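You operate a simulated robot arm through the tools that you are given. There is no shell and no other tool.

Carry out the task below with a simulated robot arm. There is one attempt and no reset: what you move stays moved.

TASK
Vacuum the puddle off the steel table, then switch off.
Fine: the grey coupling goes on the vacuum's inlet; the black fan nozzle goes back on its shelf. Set down upright: black fan nozzle.

It is judged by the outcome, as a careful person would: the job done as asked, and still so three seconds after it is handed in. It fails if anything else is knocked over, pushed out of place, dropped, spilled or broken.

THE ROBOT
A 6-joint arm with a two-finger gripper, fixed in place. Base frame: the origin is on the floor under the middle of its stand, x ahead of it, y to its left, z up. Lengths are in mm, angles in degrees, forces in N, time in s.
It reaches about 1417 mm from its shoulder. Its first joint turns from -166.0 to 166.0 degrees. Payload 3.43 kg.
Tool frame: the origin (TCP) lies between the finger pads and is the grasp point; the fingertips stand 20 mm ahead of it; z points along the fingers, y is the line along which they close. The gripper opens to 190 mm; its body begins 248 mm behind the TCP.
Orientation is that of the tool frame in the base frame, as a unit quaternion [w, x, y, z]. With the fingers straight down and closing along the base's y, the tool's x points along the base's -x, its y along +y and its z along -z.

THE INTERFACE
- The arm moves only by the tool step_arm. Its argument "commands" is a list of rows, each a list of 7 numbers: the shift along the tool's x, y, z in mm, then the turn, a rotation vector about the tool's x, y, z in degrees, then the finger opening in mm, from 0 to 190. In form: [[dx, dy, dz, wx, wy, wz, claw], ...]. A call has 1 to 20 rows; each row is the pose to reach, as a shift and turn from the pose commanded when the call began, along the tool's axes at that moment. Rows are played at 5 a second. More than 50 mm and 8.6 degrees between two rows, or a gripper value outside its range, and nothing of the call is played. A pose out of reach is approached as far as the arm can. The call stops where the force on the tool passes 90 N (or 10 N more than at its start, if that is more) or the arm is blocked; 0.2 s more then pass. Each finger travels about 153 mm/s and halts on what it meets, pressing with about 39 N; the grip force reading is that of the motor and also rises with nothing between the fingers. The clock runs only during rows and for 0.2 s after the last one: add rows that repeat a pose to give the fingers time. The reply holds the time, the measured pose of the TCP, the force on the tool along the base axes, the opening and the grip force, in the units named above and with some noise, with the torque about the TCP (base axes, N m) and any sound that the robot's microphone picked up, and new pictures: "views" is both (left out), scene, wrist or none.
- Cameras (640 x 400 px; columns grow to the right, rows downward): "scene" is fixed at [217.2, 500.3, 1544.2]; the picture's right is [-0.80, -0.60, 0.00], its down [-0.32, 0.43, -0.84] and it looks along [0.51, -0.67, -0.54] (base axes); focal length 336 px, centre (320, 200). "wrist" rides on the gripper at [70, -8, -288] in the tool frame; the picture's right is [0.12, 0.99, 0.00], its down [-0.96, 0.12, -0.25] and it looks along [-0.24, 0.03, 0.97] (tool axes); focal length 261 px, centre (320, 200). There is no depth. A picture from a camera that has moved, and an enlarged one, comes with that camera's place and axes in the base frame and with its lens. The place of the scene camera against the robot may be out by one fixed shift of up to 12 mm in any direction.
- move_column(by): moves the trunk up (or, below 0, down) by that many mm; the arm rides with it, the base frame stays. It gives what a move gives, with no picture.
- enlarge(camera, box): a new picture of the part [left, top, right, bottom] of that camera's present view, enlarged. No time passes.
- sign_off(): hands the job in; it is judged then, once.

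Places have to be worked out from the pictures, the camera data and where the tool is seen. Open the gripper and draw the arm clear of the work before you hand the job in, unless the task says otherwise.

The tools are called after "Emit:" as a command line: name --pt "numbers of a row" for each row, then --argument value for the rest, lists and objects as JSON in quotes. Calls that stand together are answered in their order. step_arm: Moves the arm, as the interface text tells. Its arguments: {"type":"object","properties":{"commands":{"type":"array","items":{"type":"array","items":{"type":"number"}}},"views":{"type":"string","enum":["both","scene","wrist","none"]}},"required":["commands"]} The other tools are called the same way: move_column (by) moves the trunk up or down; enlarge (camera, box) takes an enlarged picture of a part of a camera's view; sign_off () hands the job in.

At the start:

```text
t: 0.0
ee_pos: [644.9, -180.6, 1121.9]
tool_rot: [0.0, 0.0, 1.0, -0.001]
wrist_force: [-0.7, -0.3, -0.4]
ft_torque: [-0.01, -0.01, -0.02]
opening: 190.2
finger_force: 0.0
trunk travel left (down, up): [-325.0, 115.0]
```

scene: 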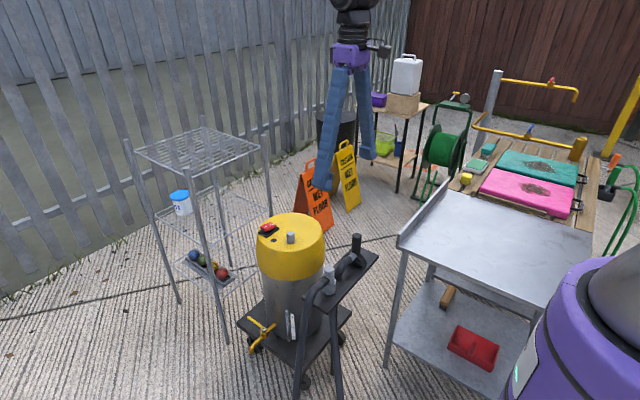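
wrist: 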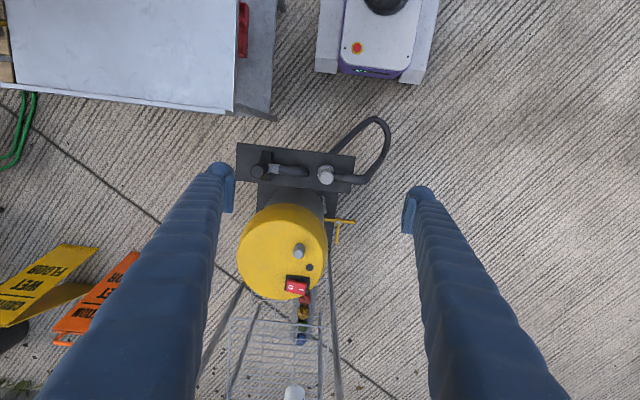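

I start by looking closely at the vacuum, its shelf/hose and the steel table before moving anything.

Emit:
enlarge --camera "scene" --box '[230, 200, 400, 306]'

Emit:
enlarge --camera "scene" --box '[230, 290, 400, 396]'

Emit:
enlarge --camera "scene" --box '[380, 180, 600, 318]'

Emit:
enlarge --camera "wrist" --box '[220, 100, 420, 225]'

Emit:
enlarge --camera "wrist" --box '[220, 190, 380, 290]'

Emit:
enlarge --camera "wrist" --box '[0, 0, 290, 180]'

```text
3.76 times, centred on (315, 253) of scene
camera zoom: at [217.2, 500.3, 1544.2], right [-0.8, -0.6, 0.0], down [-0.32, 0.43, -0.84], along [0.51, -0.67, -0.54], focal length 1265 px, centre (339, 0)
```

zoom: 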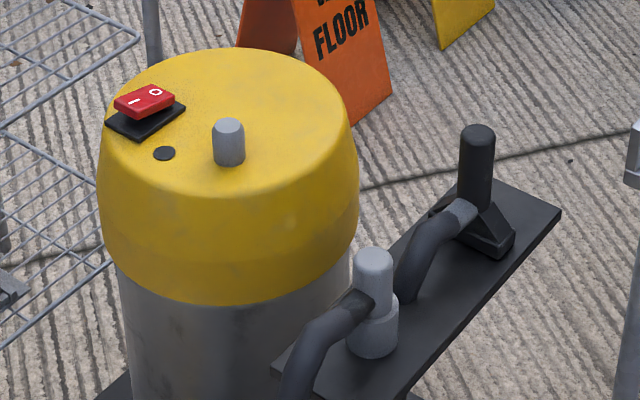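

```text
3.76 times, centred on (315, 343) of scene
camera zoom: at [217.2, 500.3, 1544.2], right [-0.8, -0.6, 0.0], down [-0.32, 0.43, -0.84], along [0.51, -0.67, -0.54], focal length 1265 px, centre (339, -338)
```

zoom: 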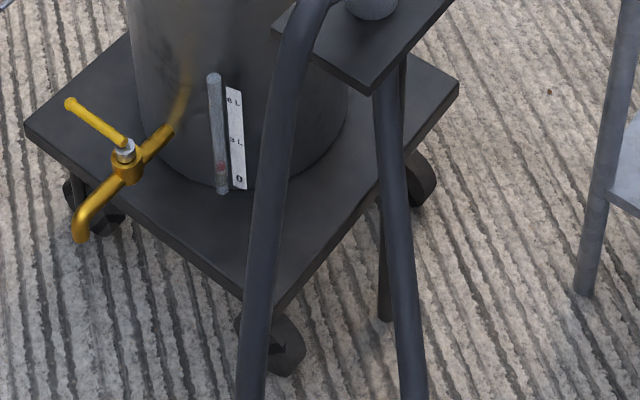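

```text
2.90 times, centred on (490, 249) of scene
camera zoom: at [217.2, 500.3, 1544.2], right [-0.8, -0.6, 0.0], down [-0.32, 0.43, -0.84], along [0.51, -0.67, -0.54], focal length 974 px, centre (-173, 58)
```

zoom: 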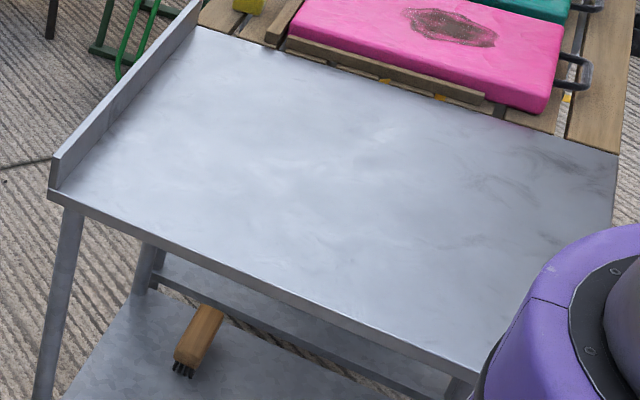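

```text
3.20 times, centred on (320, 162) of wrist
camera zoom: at [575.4, -191.1, 1408.7], right [-0.12, 0.99, 0.0], down [0.96, 0.12, 0.25], along [0.24, 0.03, -0.97], focal length 834 px, centre (320, 320)
```

zoom: 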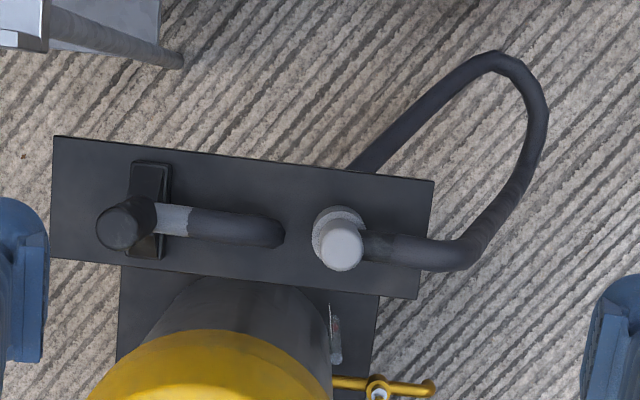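

```text
4.00 times, centred on (300, 240) of wrist
camera zoom: at [575.4, -191.1, 1408.7], right [-0.12, 0.99, 0.0], down [0.96, 0.12, 0.25], along [0.24, 0.03, -0.97], focal length 1043 px, centre (400, 40)
```

zoom: 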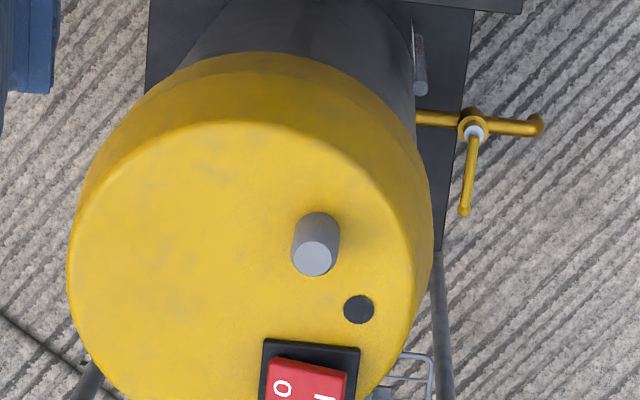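

```text
2.21 times, centred on (145, 90) of wrist
camera zoom: at [575.4, -191.1, 1408.7], right [-0.12, 0.99, 0.0], down [0.96, 0.12, 0.25], along [0.24, 0.03, -0.97], focal length 575 px, centre (706, 443)
```

zoom: 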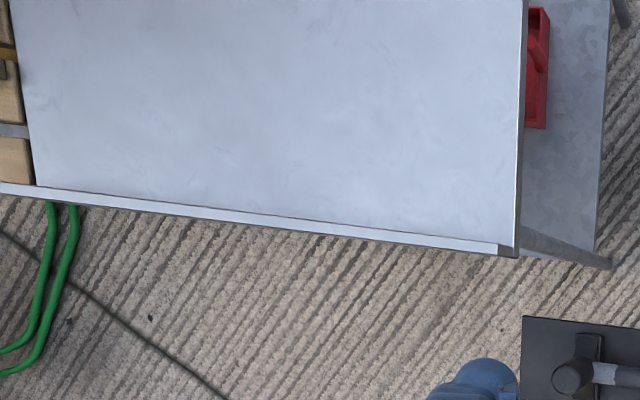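

The vacuum has a grey stub (inlet) on its yellow lid near (894,-210,770), the coupling stands near (681,-160,757 top), the nozzle near (679,-328,794 top), and the table surface is about z≈767, x≈0..555, y≈-396..-888. I can't make out the puddle yet, so I move the gripper high over the table to look with the wrist camera.

Emit:
step_arm --pt "25 -31 0 0 0 0 190" --pt "50 -62 0 0 0 0 190" --pt "75 -93 0 0 0 0 190" --pt "100 -124 0 0 0 0 190" --pt "125 -155 0 0 0 0 190" --pt "150 -186 0 0 0 0 190" --pt "175 -217 0 0 0 0 190" --pt "200 -248 0 0 0 0 190" --pt "225 -279 0 0 0 0 190" --pt "250 -310 0 0 0 0 190" --pt "275 -341 0 0 0 0 190" --pt "300 -372 0 0 0 0 190" --pt "325 -403 0 0 0 0 190" --pt "325 -403 0 0 0 0 190" --pt "325 -403 0 0 0 0 190" --views "both"

```text
t: 3.2
ee_pos: [317.6, -586.3, 1124.4]
tool_rot: [0.0, 0.0, 1.0, 0.001]
wrist_force: [0.3, 0.6, -0.4]
ft_torque: [-0.07, -0.02, 0.02]
opening: 190.0
finger_force: 0.2
trunk travel left (down, up): [-325.0, 115.0]
camera wrist: at [248.6, -595.4, 1410.7], right [-0.12, 0.99, 0.0], down [0.96, 0.12, 0.25], along [0.25, 0.03, -0.97], focal length 261 px, centre (320, 200)
```

scene: 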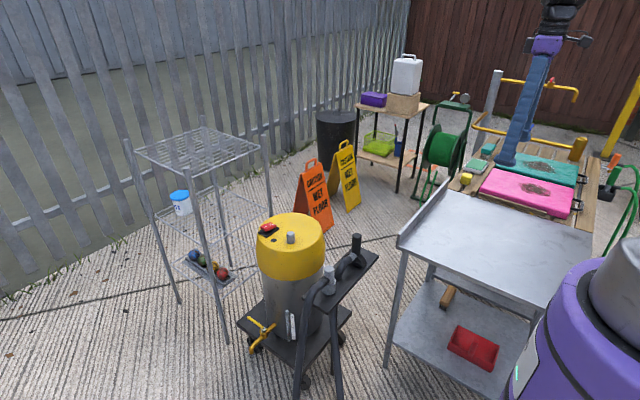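
wrist: 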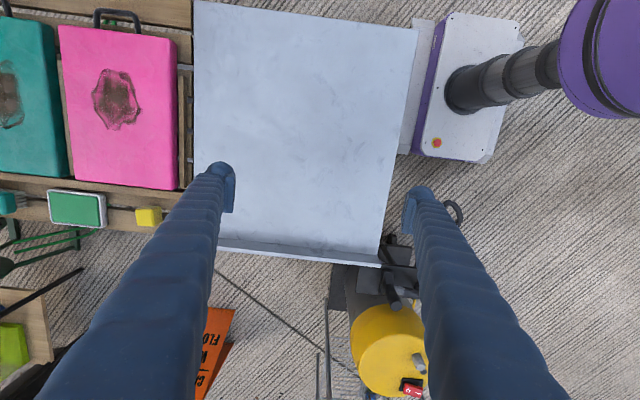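

Emit:
enlarge --camera "wrist" --box '[185, 0, 425, 150]'

Emit:
enlarge --camera "wrist" --box '[185, 120, 425, 270]'

Emit:
enlarge --camera "scene" --box '[480, 190, 600, 265]'

Emit:
enlarge --camera "scene" --box '[395, 190, 515, 265]'

```text
2.67 times, centred on (305, 75) of wrist
camera zoom: at [248.6, -595.4, 1410.7], right [-0.12, 0.99, 0.0], down [0.96, 0.12, 0.25], along [0.25, 0.03, -0.97], focal length 695 px, centre (360, 533)
```

zoom: 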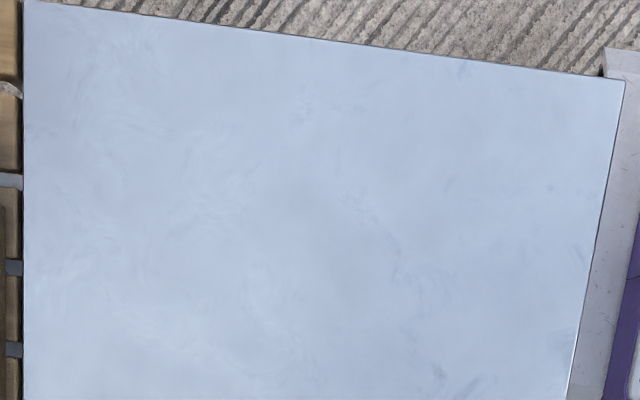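

```text
2.67 times, centred on (305, 195) of wrist
camera zoom: at [248.6, -595.4, 1410.7], right [-0.12, 0.99, 0.0], down [0.96, 0.12, 0.25], along [0.25, 0.03, -0.97], focal length 695 px, centre (360, 213)
```

zoom: 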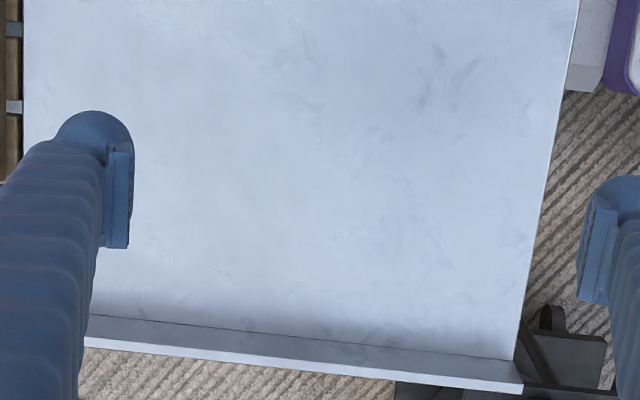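

```text
5.33 times, centred on (540, 228) of scene
camera zoom: at [217.2, 500.3, 1544.2], right [-0.8, -0.6, 0.0], down [-0.32, 0.43, -0.84], along [0.51, -0.67, -0.54], focal length 1792 px, centre (-853, 53)
```

zoom: 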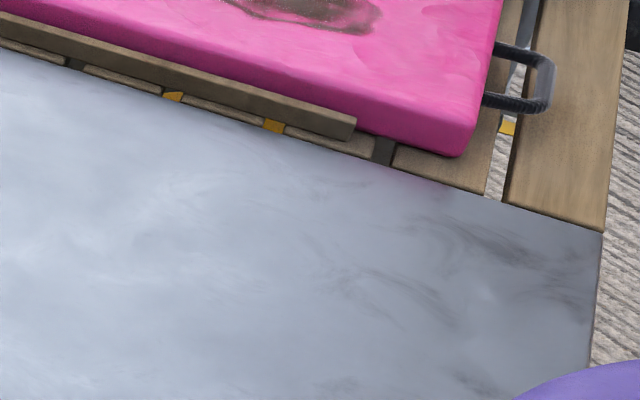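

```text
5.33 times, centred on (455, 228) of scene
camera zoom: at [217.2, 500.3, 1544.2], right [-0.8, -0.6, 0.0], down [-0.32, 0.43, -0.84], along [0.51, -0.67, -0.54], focal length 1792 px, centre (-400, 53)
```

zoom: 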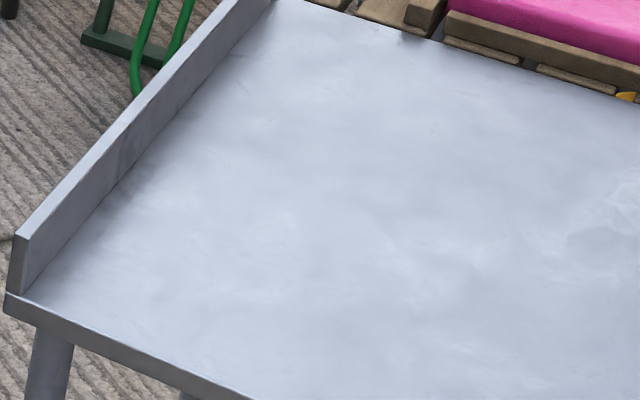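

No puddle outline stands out from this height, so I lower the gripper to bring the wrist camera nearer to the table top while staying well above it.

Emit:
step_arm --pt "10 -5 40 0 0 0 190" --pt "20 -10 80 0 0 0 190" --pt "30 -15 120 0 0 0 190" --pt "40 -20 160 0 0 0 190" --pt "50 -25 200 0 0 0 190" --pt "60 -30 220 0 0 0 190" --pt "60 -30 220 0 0 0 190" --views "wrist"

```text
t: 4.8
ee_pos: [259.2, -617.5, 901.8]
tool_rot: [0.0, 0.0, 1.0, 0.001]
wrist_force: [0.6, -0.2, 0.5]
ft_torque: [0.01, 0.01, -0.01]
opening: 189.6
finger_force: 0.0
trunk travel left (down, up): [-325.0, 115.0]
camera wrist: at [190.7, -625.7, 1188.4], right [-0.12, 0.99, 0.0], down [0.96, 0.12, 0.25], along [0.25, 0.03, -0.97], focal length 261 px, centre (320, 200)
```

wrist: 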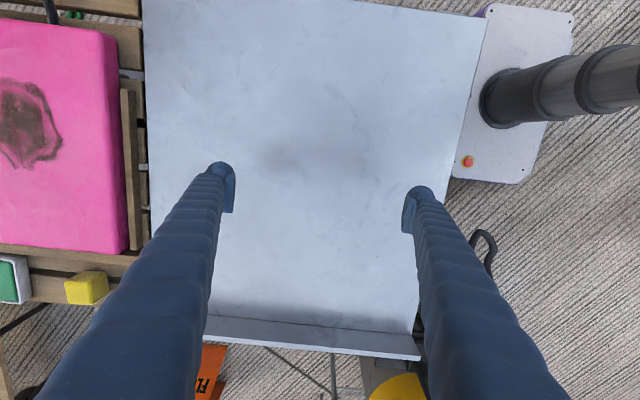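

Emit:
enlarge --camera "wrist" --box '[140, 0, 490, 219]'

Emit:
enlarge --camera "wrist" --box '[200, 180, 440, 330]'

Emit:
enlarge --camera "scene" --box '[390, 180, 600, 311]'

Emit:
enlarge --camera "scene" --box '[380, 270, 540, 370]'

```text
1.83 times, centred on (315, 110) of wrist
camera zoom: at [190.7, -625.7, 1188.4], right [-0.12, 0.99, 0.0], down [0.96, 0.12, 0.25], along [0.25, 0.03, -0.97], focal length 476 px, centre (329, 365)
```

zoom: 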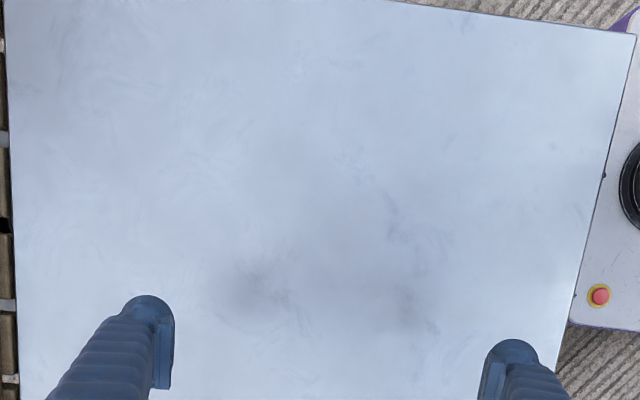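

```text
2.67 times, centred on (320, 255) of wrist
camera zoom: at [190.7, -625.7, 1188.4], right [-0.12, 0.99, 0.0], down [0.96, 0.12, 0.25], along [0.25, 0.03, -0.97], focal length 695 px, centre (320, 53)
```

zoom: 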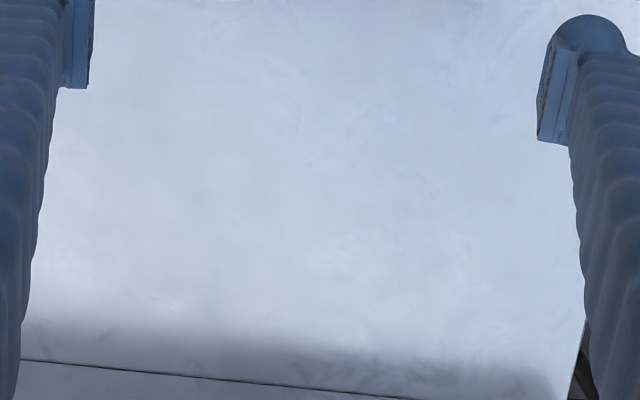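

```text
3.05 times, centred on (495, 246) of scene
camera zoom: at [217.2, 500.3, 1544.2], right [-0.8, -0.6, 0.0], down [-0.32, 0.43, -0.84], along [0.51, -0.67, -0.54], focal length 1024 px, centre (-213, 61)
```

zoom: 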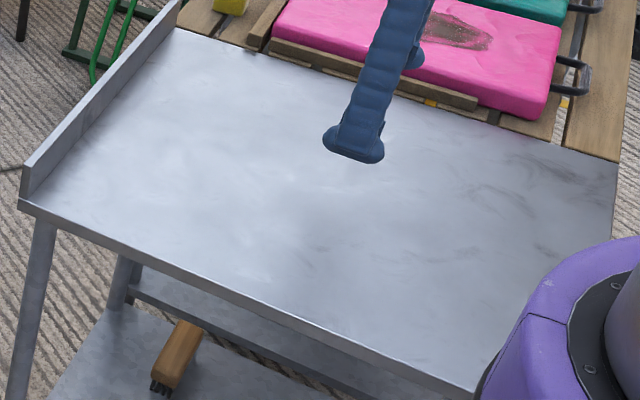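

```text
4.00 times, centred on (460, 320) of scene
camera zoom: at [217.2, 500.3, 1544.2], right [-0.8, -0.6, 0.0], down [-0.32, 0.43, -0.84], along [0.51, -0.67, -0.54], focal length 1344 px, centre (-240, -280)
```

zoom: 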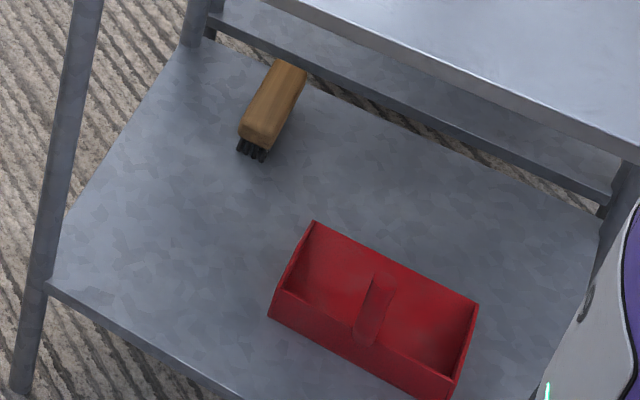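

Still no clear edge of water; I enlarge smaller parts of the table top to find the puddle's outline.

Emit:
enlarge --camera "wrist" --box '[140, 0, 260, 75]'

Emit:
enlarge --camera "wrist" --box '[250, 0, 370, 75]'

Emit:
enlarge --camera "wrist" --box '[370, 0, 490, 75]'

Emit:
enlarge --camera "wrist" --box '[140, 75, 260, 150]'

Emit:
enlarge --camera "wrist" --box '[250, 75, 370, 150]'

Emit:
enlarge --camera "wrist" --box '[360, 75, 480, 150]'

Emit:
enlarge --camera "wrist" --box '[220, 140, 340, 215]'

Emit:
enlarge --camera "wrist" --box '[330, 140, 450, 215]'

Emit:
enlarge --camera "wrist" --box '[210, 210, 330, 285]'

Emit:
enlarge --camera "wrist" --box '[310, 210, 430, 285]'

Emit:
enlarge --camera "wrist" --box '[200, 280, 320, 355]'

Emit:
enlarge --camera "wrist" --box '[310, 290, 430, 365]'

```text
5.33 times, centred on (200, 38) of wrist
camera zoom: at [190.7, -625.7, 1188.4], right [-0.12, 0.99, 0.0], down [0.96, 0.12, 0.25], along [0.25, 0.03, -0.97], focal length 1390 px, centre (960, 1067)
```

zoom: 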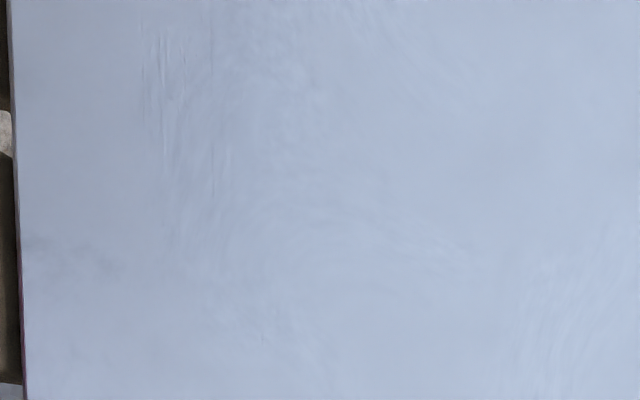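

```text
5.33 times, centred on (310, 38) of wrist
camera zoom: at [190.7, -625.7, 1188.4], right [-0.12, 0.99, 0.0], down [0.96, 0.12, 0.25], along [0.25, 0.03, -0.97], focal length 1390 px, centre (373, 1067)
```

zoom: 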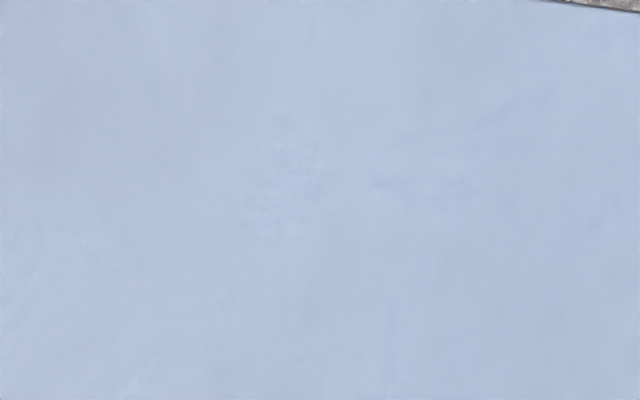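

```text
5.33 times, centred on (430, 38) of wrist
camera zoom: at [190.7, -625.7, 1188.4], right [-0.12, 0.99, 0.0], down [0.96, 0.12, 0.25], along [0.25, 0.03, -0.97], focal length 1390 px, centre (-267, 1067)
```

zoom: 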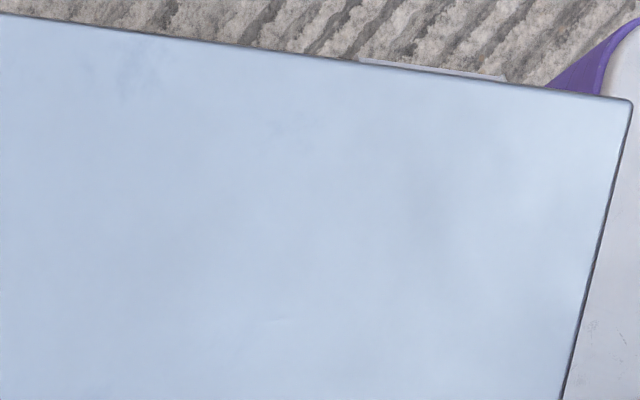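

```text
5.33 times, centred on (200, 112) of wrist
camera zoom: at [190.7, -625.7, 1188.4], right [-0.12, 0.99, 0.0], down [0.96, 0.12, 0.25], along [0.25, 0.03, -0.97], focal length 1390 px, centre (960, 667)
```

zoom: 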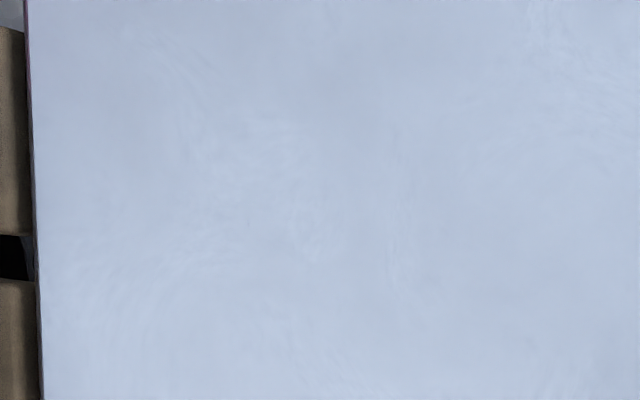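

```text
5.33 times, centred on (310, 112) of wrist
camera zoom: at [190.7, -625.7, 1188.4], right [-0.12, 0.99, 0.0], down [0.96, 0.12, 0.25], along [0.25, 0.03, -0.97], focal length 1390 px, centre (373, 667)
```

zoom: 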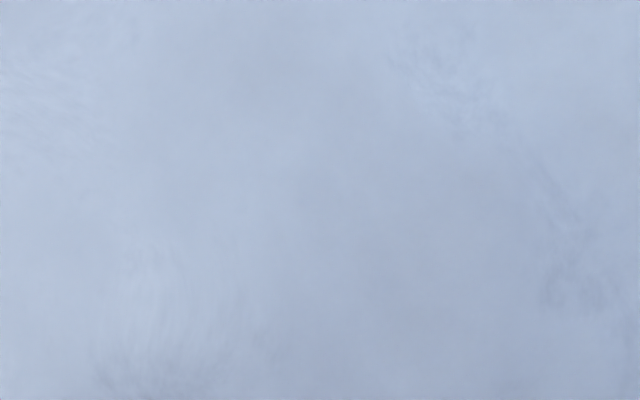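

```text
5.33 times, centred on (420, 112) of wrist
camera zoom: at [190.7, -625.7, 1188.4], right [-0.12, 0.99, 0.0], down [0.96, 0.12, 0.25], along [0.25, 0.03, -0.97], focal length 1390 px, centre (-213, 667)
```

zoom: 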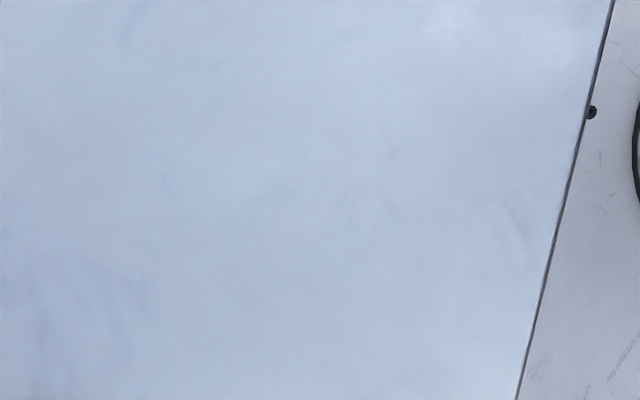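

```text
5.33 times, centred on (280, 178) of wrist
camera zoom: at [190.7, -625.7, 1188.4], right [-0.12, 0.99, 0.0], down [0.96, 0.12, 0.25], along [0.25, 0.03, -0.97], focal length 1390 px, centre (533, 320)
```

zoom: 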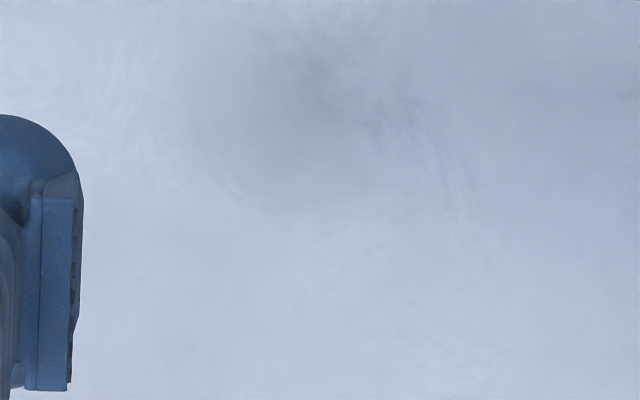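

```text
5.33 times, centred on (390, 178) of wrist
camera zoom: at [190.7, -625.7, 1188.4], right [-0.12, 0.99, 0.0], down [0.96, 0.12, 0.25], along [0.25, 0.03, -0.97], focal length 1390 px, centre (-53, 320)
```

zoom: 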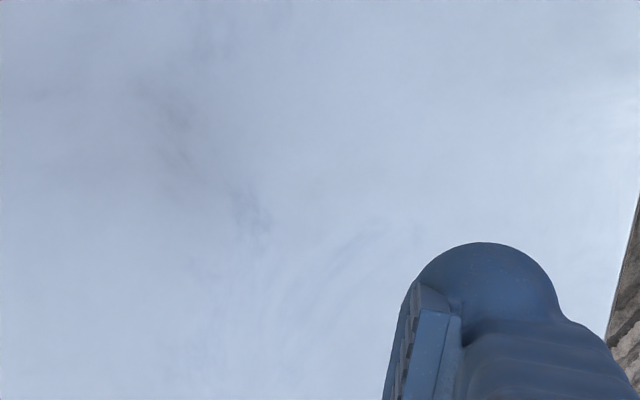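

```text
5.33 times, centred on (270, 248) of wrist
camera zoom: at [190.7, -625.7, 1188.4], right [-0.12, 0.99, 0.0], down [0.96, 0.12, 0.25], along [0.25, 0.03, -0.97], focal length 1390 px, centre (587, -53)
```

zoom: 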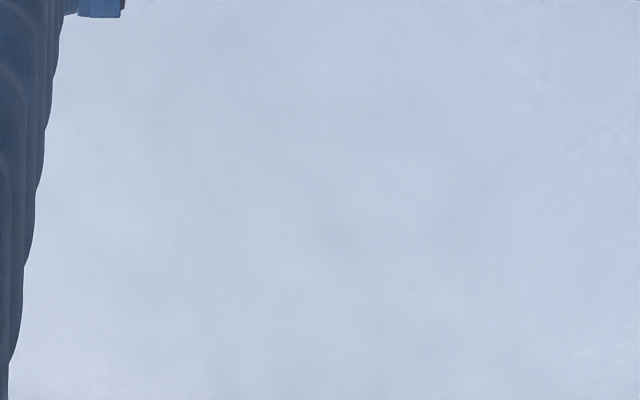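

```text
5.33 times, centred on (370, 248) of wrist
camera zoom: at [190.7, -625.7, 1188.4], right [-0.12, 0.99, 0.0], down [0.96, 0.12, 0.25], along [0.25, 0.03, -0.97], focal length 1390 px, centre (53, -53)
```

zoom: 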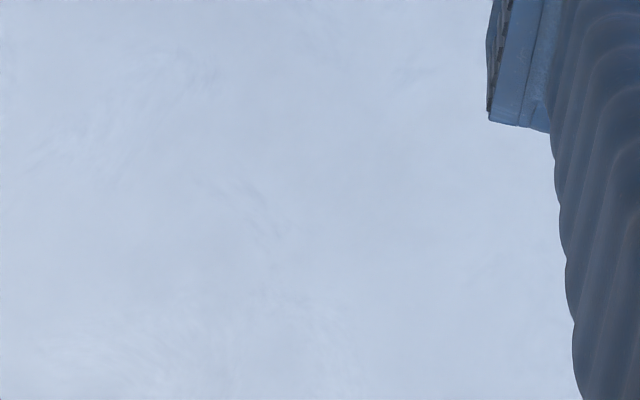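

```text
5.33 times, centred on (260, 318) of wrist
camera zoom: at [190.7, -625.7, 1188.4], right [-0.12, 0.99, 0.0], down [0.96, 0.12, 0.25], along [0.25, 0.03, -0.97], focal length 1390 px, centre (640, -427)
```

zoom: 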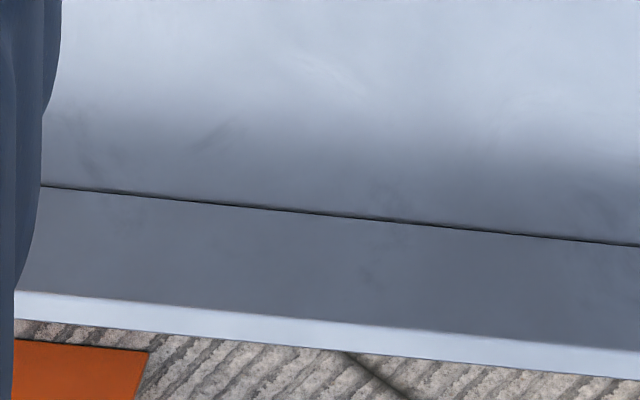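

```text
5.33 times, centred on (370, 328) of wrist
camera zoom: at [190.7, -625.7, 1188.4], right [-0.12, 0.99, 0.0], down [0.96, 0.12, 0.25], along [0.25, 0.03, -0.97], focal length 1390 px, centre (53, -480)
```

zoom: 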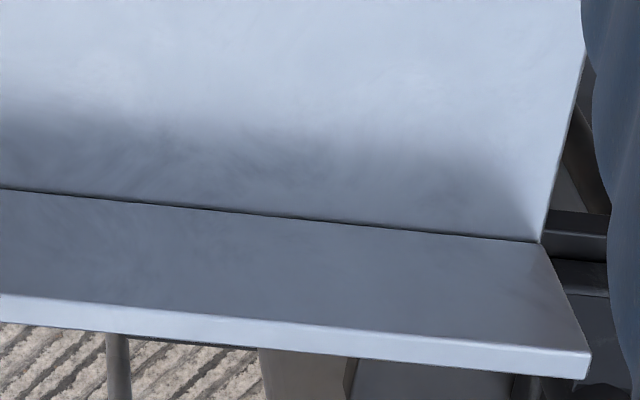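

The table top only shows blurred reflections; a thin film of water may show only at a slant, so I rise and tilt the camera to look across the table toward -y.

Emit:
step_arm --pt "0 20 -40 0 0 0 190" --pt "0 40 -80 0 0 0 190" --pt "0 60 -120 0 0 0 190" --pt "0 80 -150 8 0 0 190" --pt "0 100 -170 16 0 0 190" --pt "0 120 -180 24 0 0 190" --pt "0 130 -180 32 0 0 190" --pt "0 130 -180 40 0 0 190" --pt "0 130 -180 48 0 0 190" --pt "0 130 -180 48 0 0 190" --pt "0 130 -180 48 0 0 190" --views "both"

```text
t: 7.2
ee_pos: [344.9, -548.0, 1089.1]
tool_rot: [-0.002, 0.001, 0.914, -0.406]
wrist_force: [0.8, -0.4, -0.2]
ft_torque: [-0.01, 0.07, -0.07]
opening: 190.0
finger_force: 0.0
out of reach, approached as far as the arm can: row 6, 7, 8, 9, 10, 11
trunk travel left (down, up): [-325.0, 115.0]
camera wrist: at [277.5, -341.6, 1288.4], right [-0.12, 0.67, -0.74], down [0.96, 0.26, 0.08], along [0.24, -0.7, -0.67], focal length 261 px, centre (320, 200)
```

scene: 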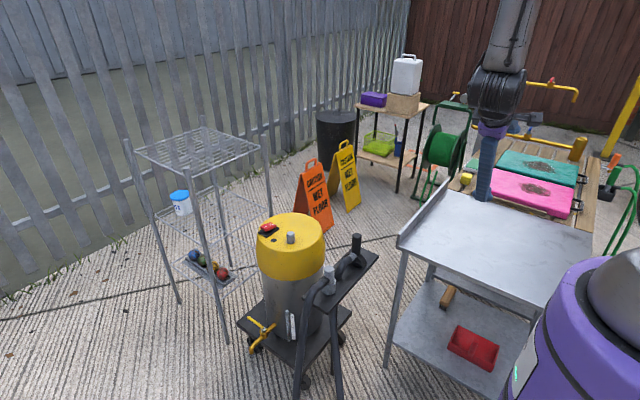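
wrist: 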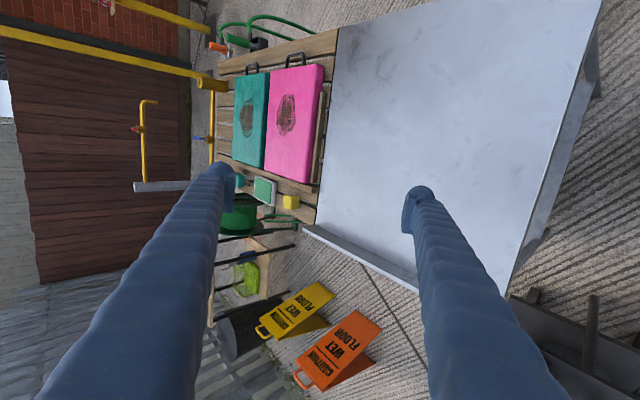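

Emit:
enlarge --camera "wrist" --box '[320, 0, 480, 100]'

Emit:
enlarge --camera "wrist" --box '[320, 100, 480, 200]'

Emit:
enlarge --camera "wrist" --box '[440, 40, 600, 140]'

Emit:
enlarge --camera "wrist" --box '[300, 180, 460, 280]'

Emit:
enlarge --camera "wrist" --box '[430, 140, 590, 240]'

```text
4.00 times, centred on (400, 50) of wrist
camera zoom: at [277.5, -341.6, 1288.4], right [-0.12, 0.67, -0.74], down [0.96, 0.26, 0.08], along [0.24, -0.7, -0.67], focal length 1043 px, centre (0, 800)
```

zoom: 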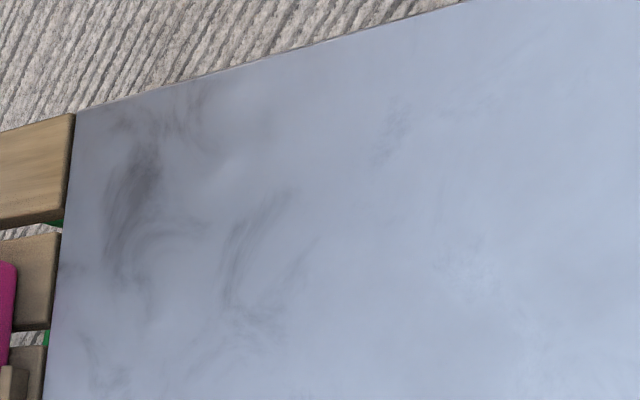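

```text
4.00 times, centred on (400, 150) of wrist
camera zoom: at [277.5, -341.6, 1288.4], right [-0.12, 0.67, -0.74], down [0.96, 0.26, 0.08], along [0.24, -0.7, -0.67], focal length 1043 px, centre (0, 400)
```

zoom: 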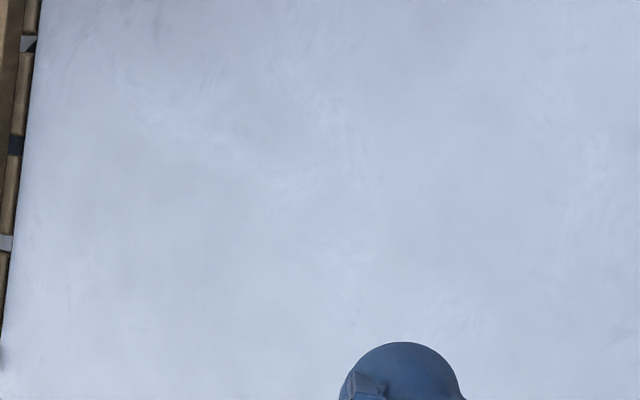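

```text
4.00 times, centred on (520, 90) of wrist
camera zoom: at [277.5, -341.6, 1288.4], right [-0.12, 0.67, -0.74], down [0.96, 0.26, 0.08], along [0.24, -0.7, -0.67], focal length 1043 px, centre (-480, 640)
```

zoom: 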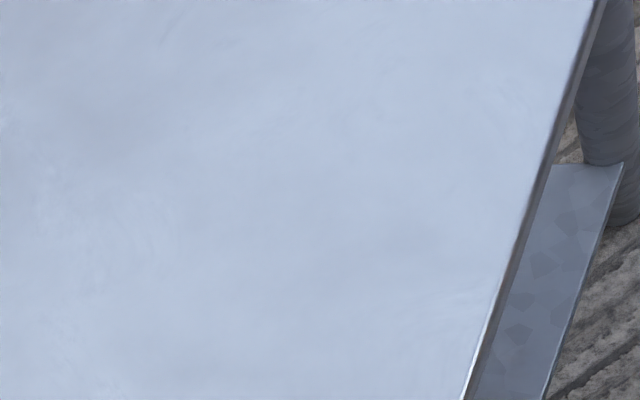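

```text
4.00 times, centred on (380, 230) of wrist
camera zoom: at [277.5, -341.6, 1288.4], right [-0.12, 0.67, -0.74], down [0.96, 0.26, 0.08], along [0.24, -0.7, -0.67], focal length 1043 px, centre (80, 80)
```

zoom: 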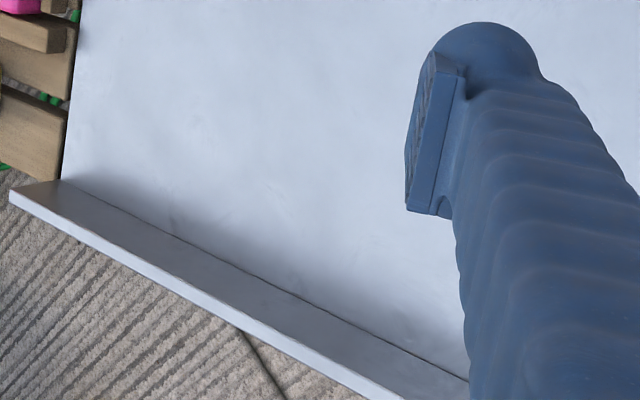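

```text
4.00 times, centred on (510, 190) of wrist
camera zoom: at [277.5, -341.6, 1288.4], right [-0.12, 0.67, -0.74], down [0.96, 0.26, 0.08], along [0.24, -0.7, -0.67], focal length 1043 px, centre (-440, 240)
```

zoom: 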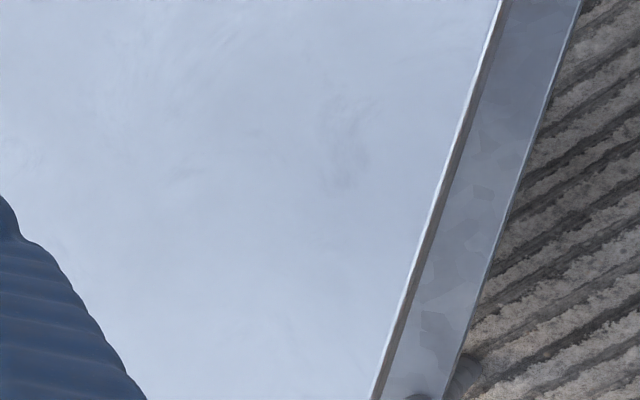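

No water shows on this table top from here either. I level the tool again so I can look around for any other steel table (the area behind the robot is not covered by the scene camera).

Emit:
step_arm --pt "0 0 0 -8 0 0 190" --pt "0 0 0 -16 0 0 190" --pt "0 0 0 -24 0 0 190" --pt "0 0 0 -32 0 0 190" --pt "0 0 0 -40 0 0 190" --pt "0 0 0 -48 0 0 190" --pt "0 0 0 -48 0 0 190" --pt "0 0 0 -48 0 0 190" --views "none"

```text
t: 9.0
ee_pos: [339.3, -548.2, 1089.4]
tool_rot: [0.0, 0.0, 1.0, 0.0]
wrist_force: [-0.3, 2.0, -0.6]
ft_torque: [-0.03, 0.02, 0.0]
opening: 190.0
finger_force: 0.1
out of reach, approached as far as the arm can: row 4
trunk travel left (down, up): [-325.0, 115.0]
```

Emit:
step_arm --pt "20 -30 -20 0 0 0 190" --pt "40 -60 -40 0 0 0 190" --pt "60 -90 -60 0 0 0 190" --pt "80 -120 -60 0 0 0 190" --pt "100 -150 -60 0 0 0 190" --pt "120 -180 -60 0 8 0 190" --pt "130 -200 -60 0 16 0 190" --pt "140 -220 -60 0 24 0 190" --pt "140 -220 -60 0 32 0 190" --pt "140 -220 -60 0 40 0 190" --pt "140 -220 -60 0 48 0 190" --pt "140 -220 -60 0 56 0 190" --pt "140 -220 -60 0 56 0 190" --views "wrist"

```text
t: 11.8
ee_pos: [200.4, -769.5, 1150.6]
tool_rot: [-0.47, 0.001, 0.883, 0.0]
wrist_force: [-0.6, -0.4, -0.6]
ft_torque: [0.01, -0.02, -0.01]
opening: 190.1
finger_force: 0.0
trunk travel left (down, up): [-325.0, 115.0]
camera wrist: at [401.1, -779.3, 1369.1], right [-0.07, 0.99, 0.1], down [0.74, 0.11, -0.66], along [-0.67, 0.03, -0.74], focal length 261 px, centre (320, 200)
```

wrist: 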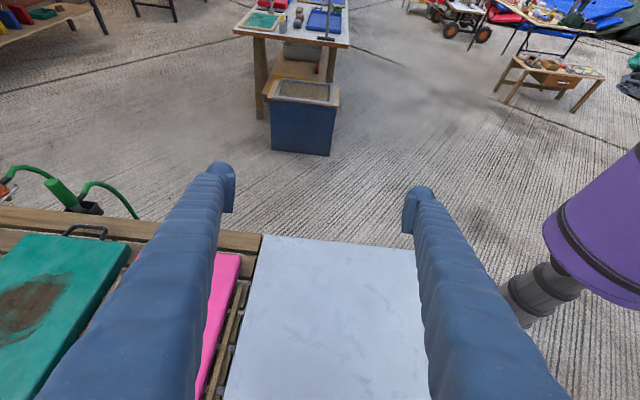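

Emit:
enlarge --camera "wrist" --box '[220, 230, 440, 367]'

Emit:
enlarge --camera "wrist" --box '[220, 300, 380, 400]'

Emit:
enlarge --camera "scene" --box '[500, 60, 640, 148]'

Emit:
enlarge --camera "scene" --box '[100, 120, 300, 245]'

Emit:
enlarge --camera "scene" --box '[290, 40, 490, 165]'

```text
2.91 times, centred on (330, 298) of wrist
camera zoom: at [401.1, -779.3, 1369.1], right [-0.07, 0.99, 0.1], down [0.74, 0.11, -0.66], along [-0.67, 0.03, -0.74], focal length 758 px, centre (291, -86)
```

zoom: 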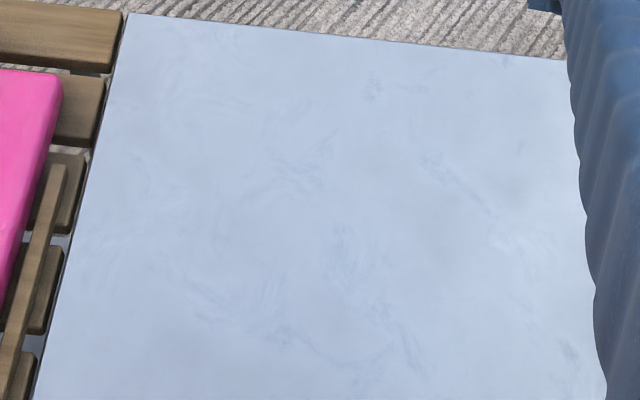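

```text
4.00 times, centred on (300, 350) of wrist
camera zoom: at [401.1, -779.3, 1369.1], right [-0.07, 0.99, 0.1], down [0.74, 0.11, -0.66], along [-0.67, 0.03, -0.74], focal length 1043 px, centre (400, -400)
```

zoom: 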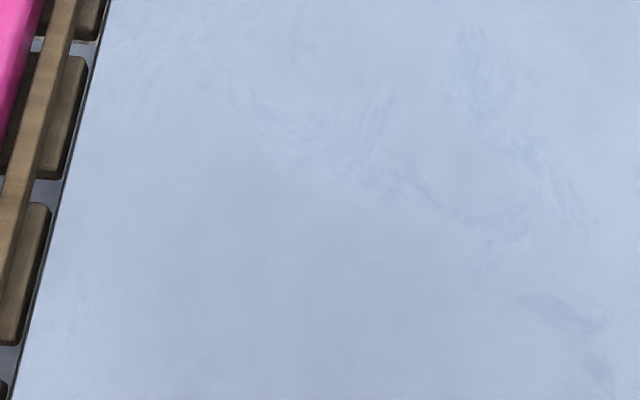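

```text
4.55 times, centred on (570, 104) of scene
camera zoom: at [217.2, 500.3, 1544.2], right [-0.8, -0.6, 0.0], down [-0.32, 0.43, -0.84], along [0.51, -0.67, -0.54], focal length 1527 px, centre (-816, 636)
```

zoom: 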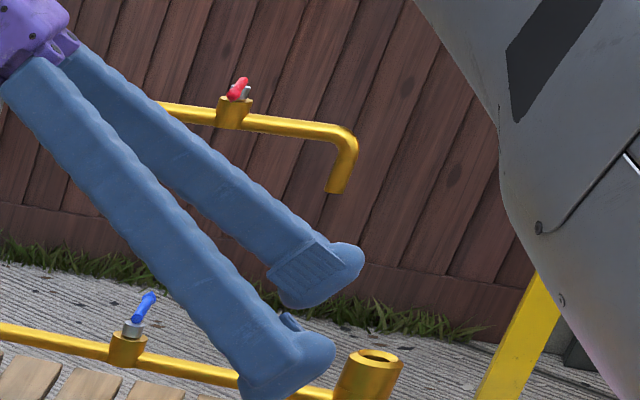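

```text
3.20 times, centred on (200, 182) of scene
camera zoom: at [217.2, 500.3, 1544.2], right [-0.8, -0.6, 0.0], down [-0.32, 0.43, -0.84], along [0.51, -0.67, -0.54], focal length 1075 px, centre (704, 256)
```

zoom: 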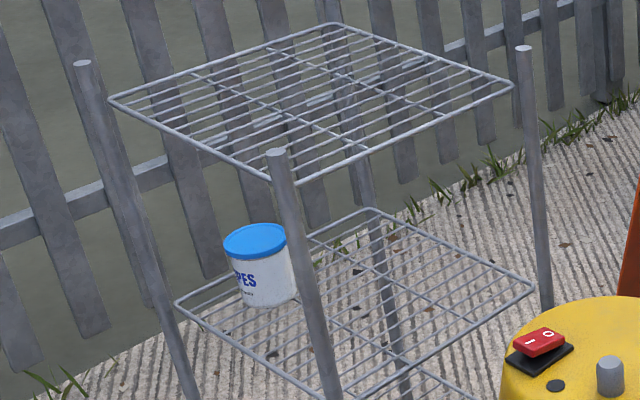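

```text
3.20 times, centred on (390, 102) of scene
camera zoom: at [217.2, 500.3, 1544.2], right [-0.8, -0.6, 0.0], down [-0.32, 0.43, -0.84], along [0.51, -0.67, -0.54], focal length 1075 px, centre (96, 512)
```

zoom: 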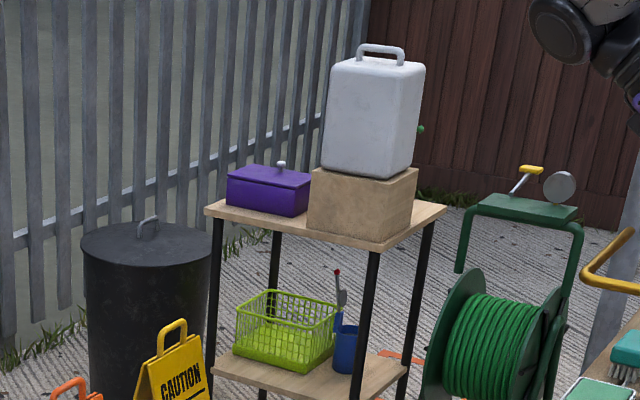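

The surroundings behind hold no reachable steel table, so this one it is. I turn the tool to look across the table toward +x at a low grazing angle, where a film of water should mirror differently from the steel.

Emit:
step_arm --pt "0 0 0 0 -8 0 190" --pt "0 0 0 0 -16 0 190" --pt "0 0 0 0 -24 0 190" --pt "0 0 0 0 -32 0 190" --pt "0 0 0 0 -40 0 190" --pt "0 0 0 0 -48 0 190" --pt "0 0 0 0 -56 0 190" --pt "0 0 0 0 -64 0 190" --pt "0 0 0 0 -72 0 190" --pt "0 0 0 0 -80 0 190" --pt "0 0 0 0 -88 0 190" --pt "0 0 0 0 -96 0 190" --pt "0 0 0 0 -104 0 190" --pt "0 0 0 0 -112 0 190" --pt "0 0 0 0 -112 0 190" --views "wrist"

```text
t: 15.0
ee_pos: [200.6, -768.5, 1149.5]
tool_rot: [0.47, 0.0, 0.883, 0.0]
wrist_force: [0.6, 0.1, -0.3]
ft_torque: [0.01, 0.0, 0.04]
opening: 190.1
finger_force: 0.0
trunk travel left (down, up): [-325.0, 115.0]
camera wrist: at [-76.7, -779.0, 1251.4], right [-0.07, 0.99, -0.1], down [0.33, 0.12, 0.94], along [0.94, 0.03, -0.34], focal length 261 px, centre (320, 200)
```

wrist: 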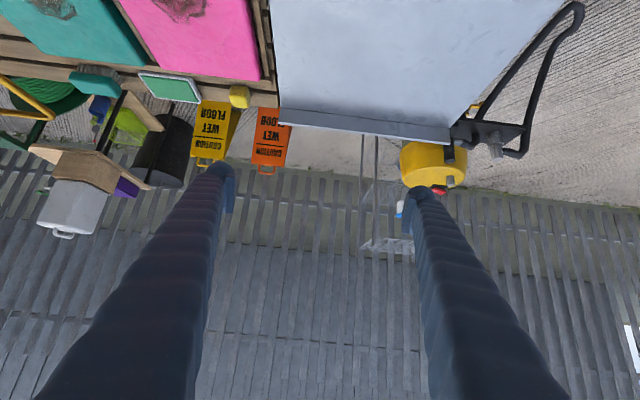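

Emit:
step_arm --pt "27 17 18 0 0 0 190" --pt "54 34 37 0 0 0 190" --pt "82 51 55 0 0 0 190" --pt "109 69 73 0 0 0 190" --pt "136 86 92 0 0 0 190" --pt "163 103 110 0 0 0 190" --pt "190 120 128 0 0 0 190" --pt "190 120 128 0 0 0 190" --views "wrist"

```text
t: 16.8
ee_pos: [199.2, -649.9, 917.4]
tool_rot: [0.47, 0.0, 0.883, 0.0]
wrist_force: [0.7, 0.0, 0.4]
ft_torque: [0.04, 0.0, 0.0]
opening: 189.8
finger_force: 0.0
trunk travel left (down, up): [-325.0, 115.0]
camera wrist: at [-77.8, -659.6, 1019.2], right [-0.07, 0.99, -0.1], down [0.33, 0.12, 0.94], along [0.94, 0.03, -0.34], focal length 261 px, centre (320, 200)
```

wrist: 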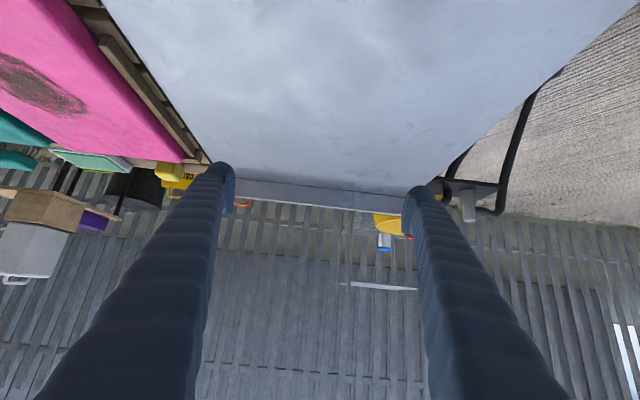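

Emit:
enlarge --camera "wrist" --box '[100, 0, 356, 160]'

Emit:
enlarge --camera "wrist" --box '[320, 0, 576, 160]'

Emit:
enlarge --camera "wrist" --box '[200, 80, 456, 240]'

```text
2.50 times, centred on (228, 80) of wrist
camera zoom: at [-77.8, -659.6, 1019.2], right [-0.07, 0.99, -0.1], down [0.33, 0.12, 0.94], along [0.94, 0.03, -0.34], focal length 652 px, centre (550, 500)
```

zoom: 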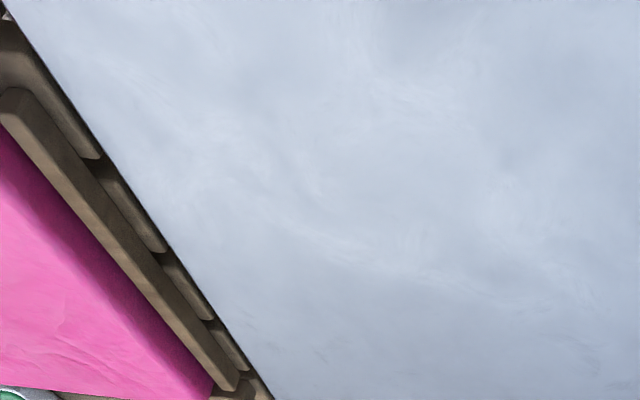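

```text
2.50 times, centred on (448, 80) of wrist
camera zoom: at [-77.8, -659.6, 1019.2], right [-0.07, 0.99, -0.1], down [0.33, 0.12, 0.94], along [0.94, 0.03, -0.34], focal length 652 px, centre (0, 500)
```

zoom: 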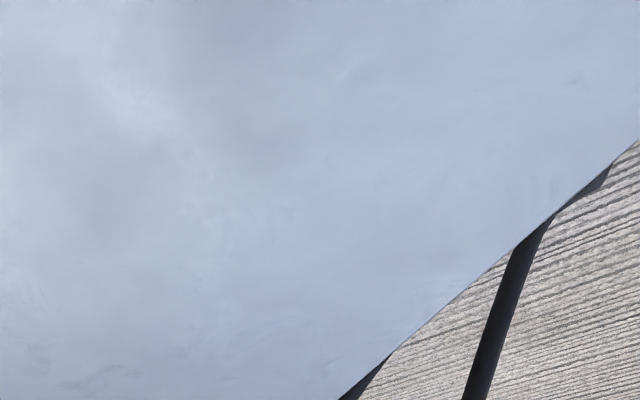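

```text
2.50 times, centred on (328, 160) of wrist
camera zoom: at [-77.8, -659.6, 1019.2], right [-0.07, 0.99, -0.1], down [0.33, 0.12, 0.94], along [0.94, 0.03, -0.34], focal length 652 px, centre (300, 300)
```

zoom: 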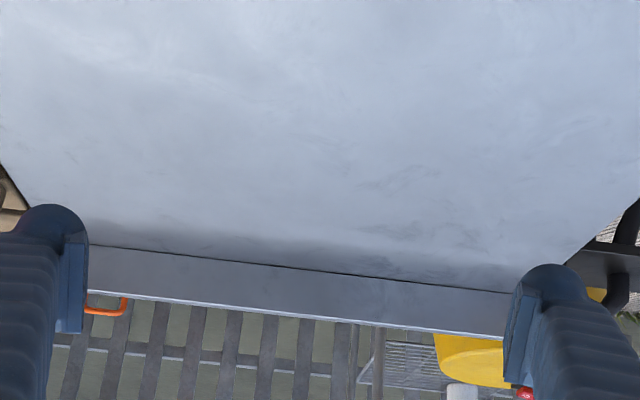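

No puddle outline is visible from any angle, so I will plan to sweep the whole table with the nozzle and listen/look for pickup. I now raise and level the tool before going to the coupling.

Emit:
step_arm --pt "-27 0 -18 0 8 0 190" --pt "-54 0 -37 0 16 0 190" --pt "-82 0 -55 0 24 0 190" --pt "-109 0 -73 0 32 0 190" --pt "-136 0 -92 0 40 0 190" --pt "-163 0 -110 0 48 0 190" --pt "-190 0 -128 0 56 0 190" --pt "-190 0 -128 0 56 0 190" --views "none"

Emit:
enlarge --camera "scene" --box '[360, 280, 560, 400]'

```text
t: 18.6
ee_pos: [200.9, -648.2, 1150.4]
tool_rot: [-0.001, 0.0, 1.0, 0.0]
wrist_force: [-0.9, -0.2, -0.9]
ft_torque: [-0.02, -0.08, -0.02]
opening: 190.0
finger_force: 0.1
trunk travel left (down, up): [-325.0, 115.0]
```

```text
3.20 times, centred on (460, 340) of scene
camera zoom: at [217.2, 500.3, 1544.2], right [-0.8, -0.6, 0.0], down [-0.32, 0.43, -0.84], along [0.51, -0.67, -0.54], focal length 1075 px, centre (-128, -248)
```

zoom: 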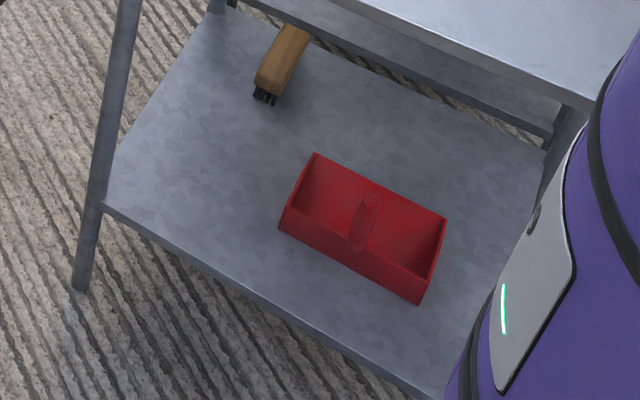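

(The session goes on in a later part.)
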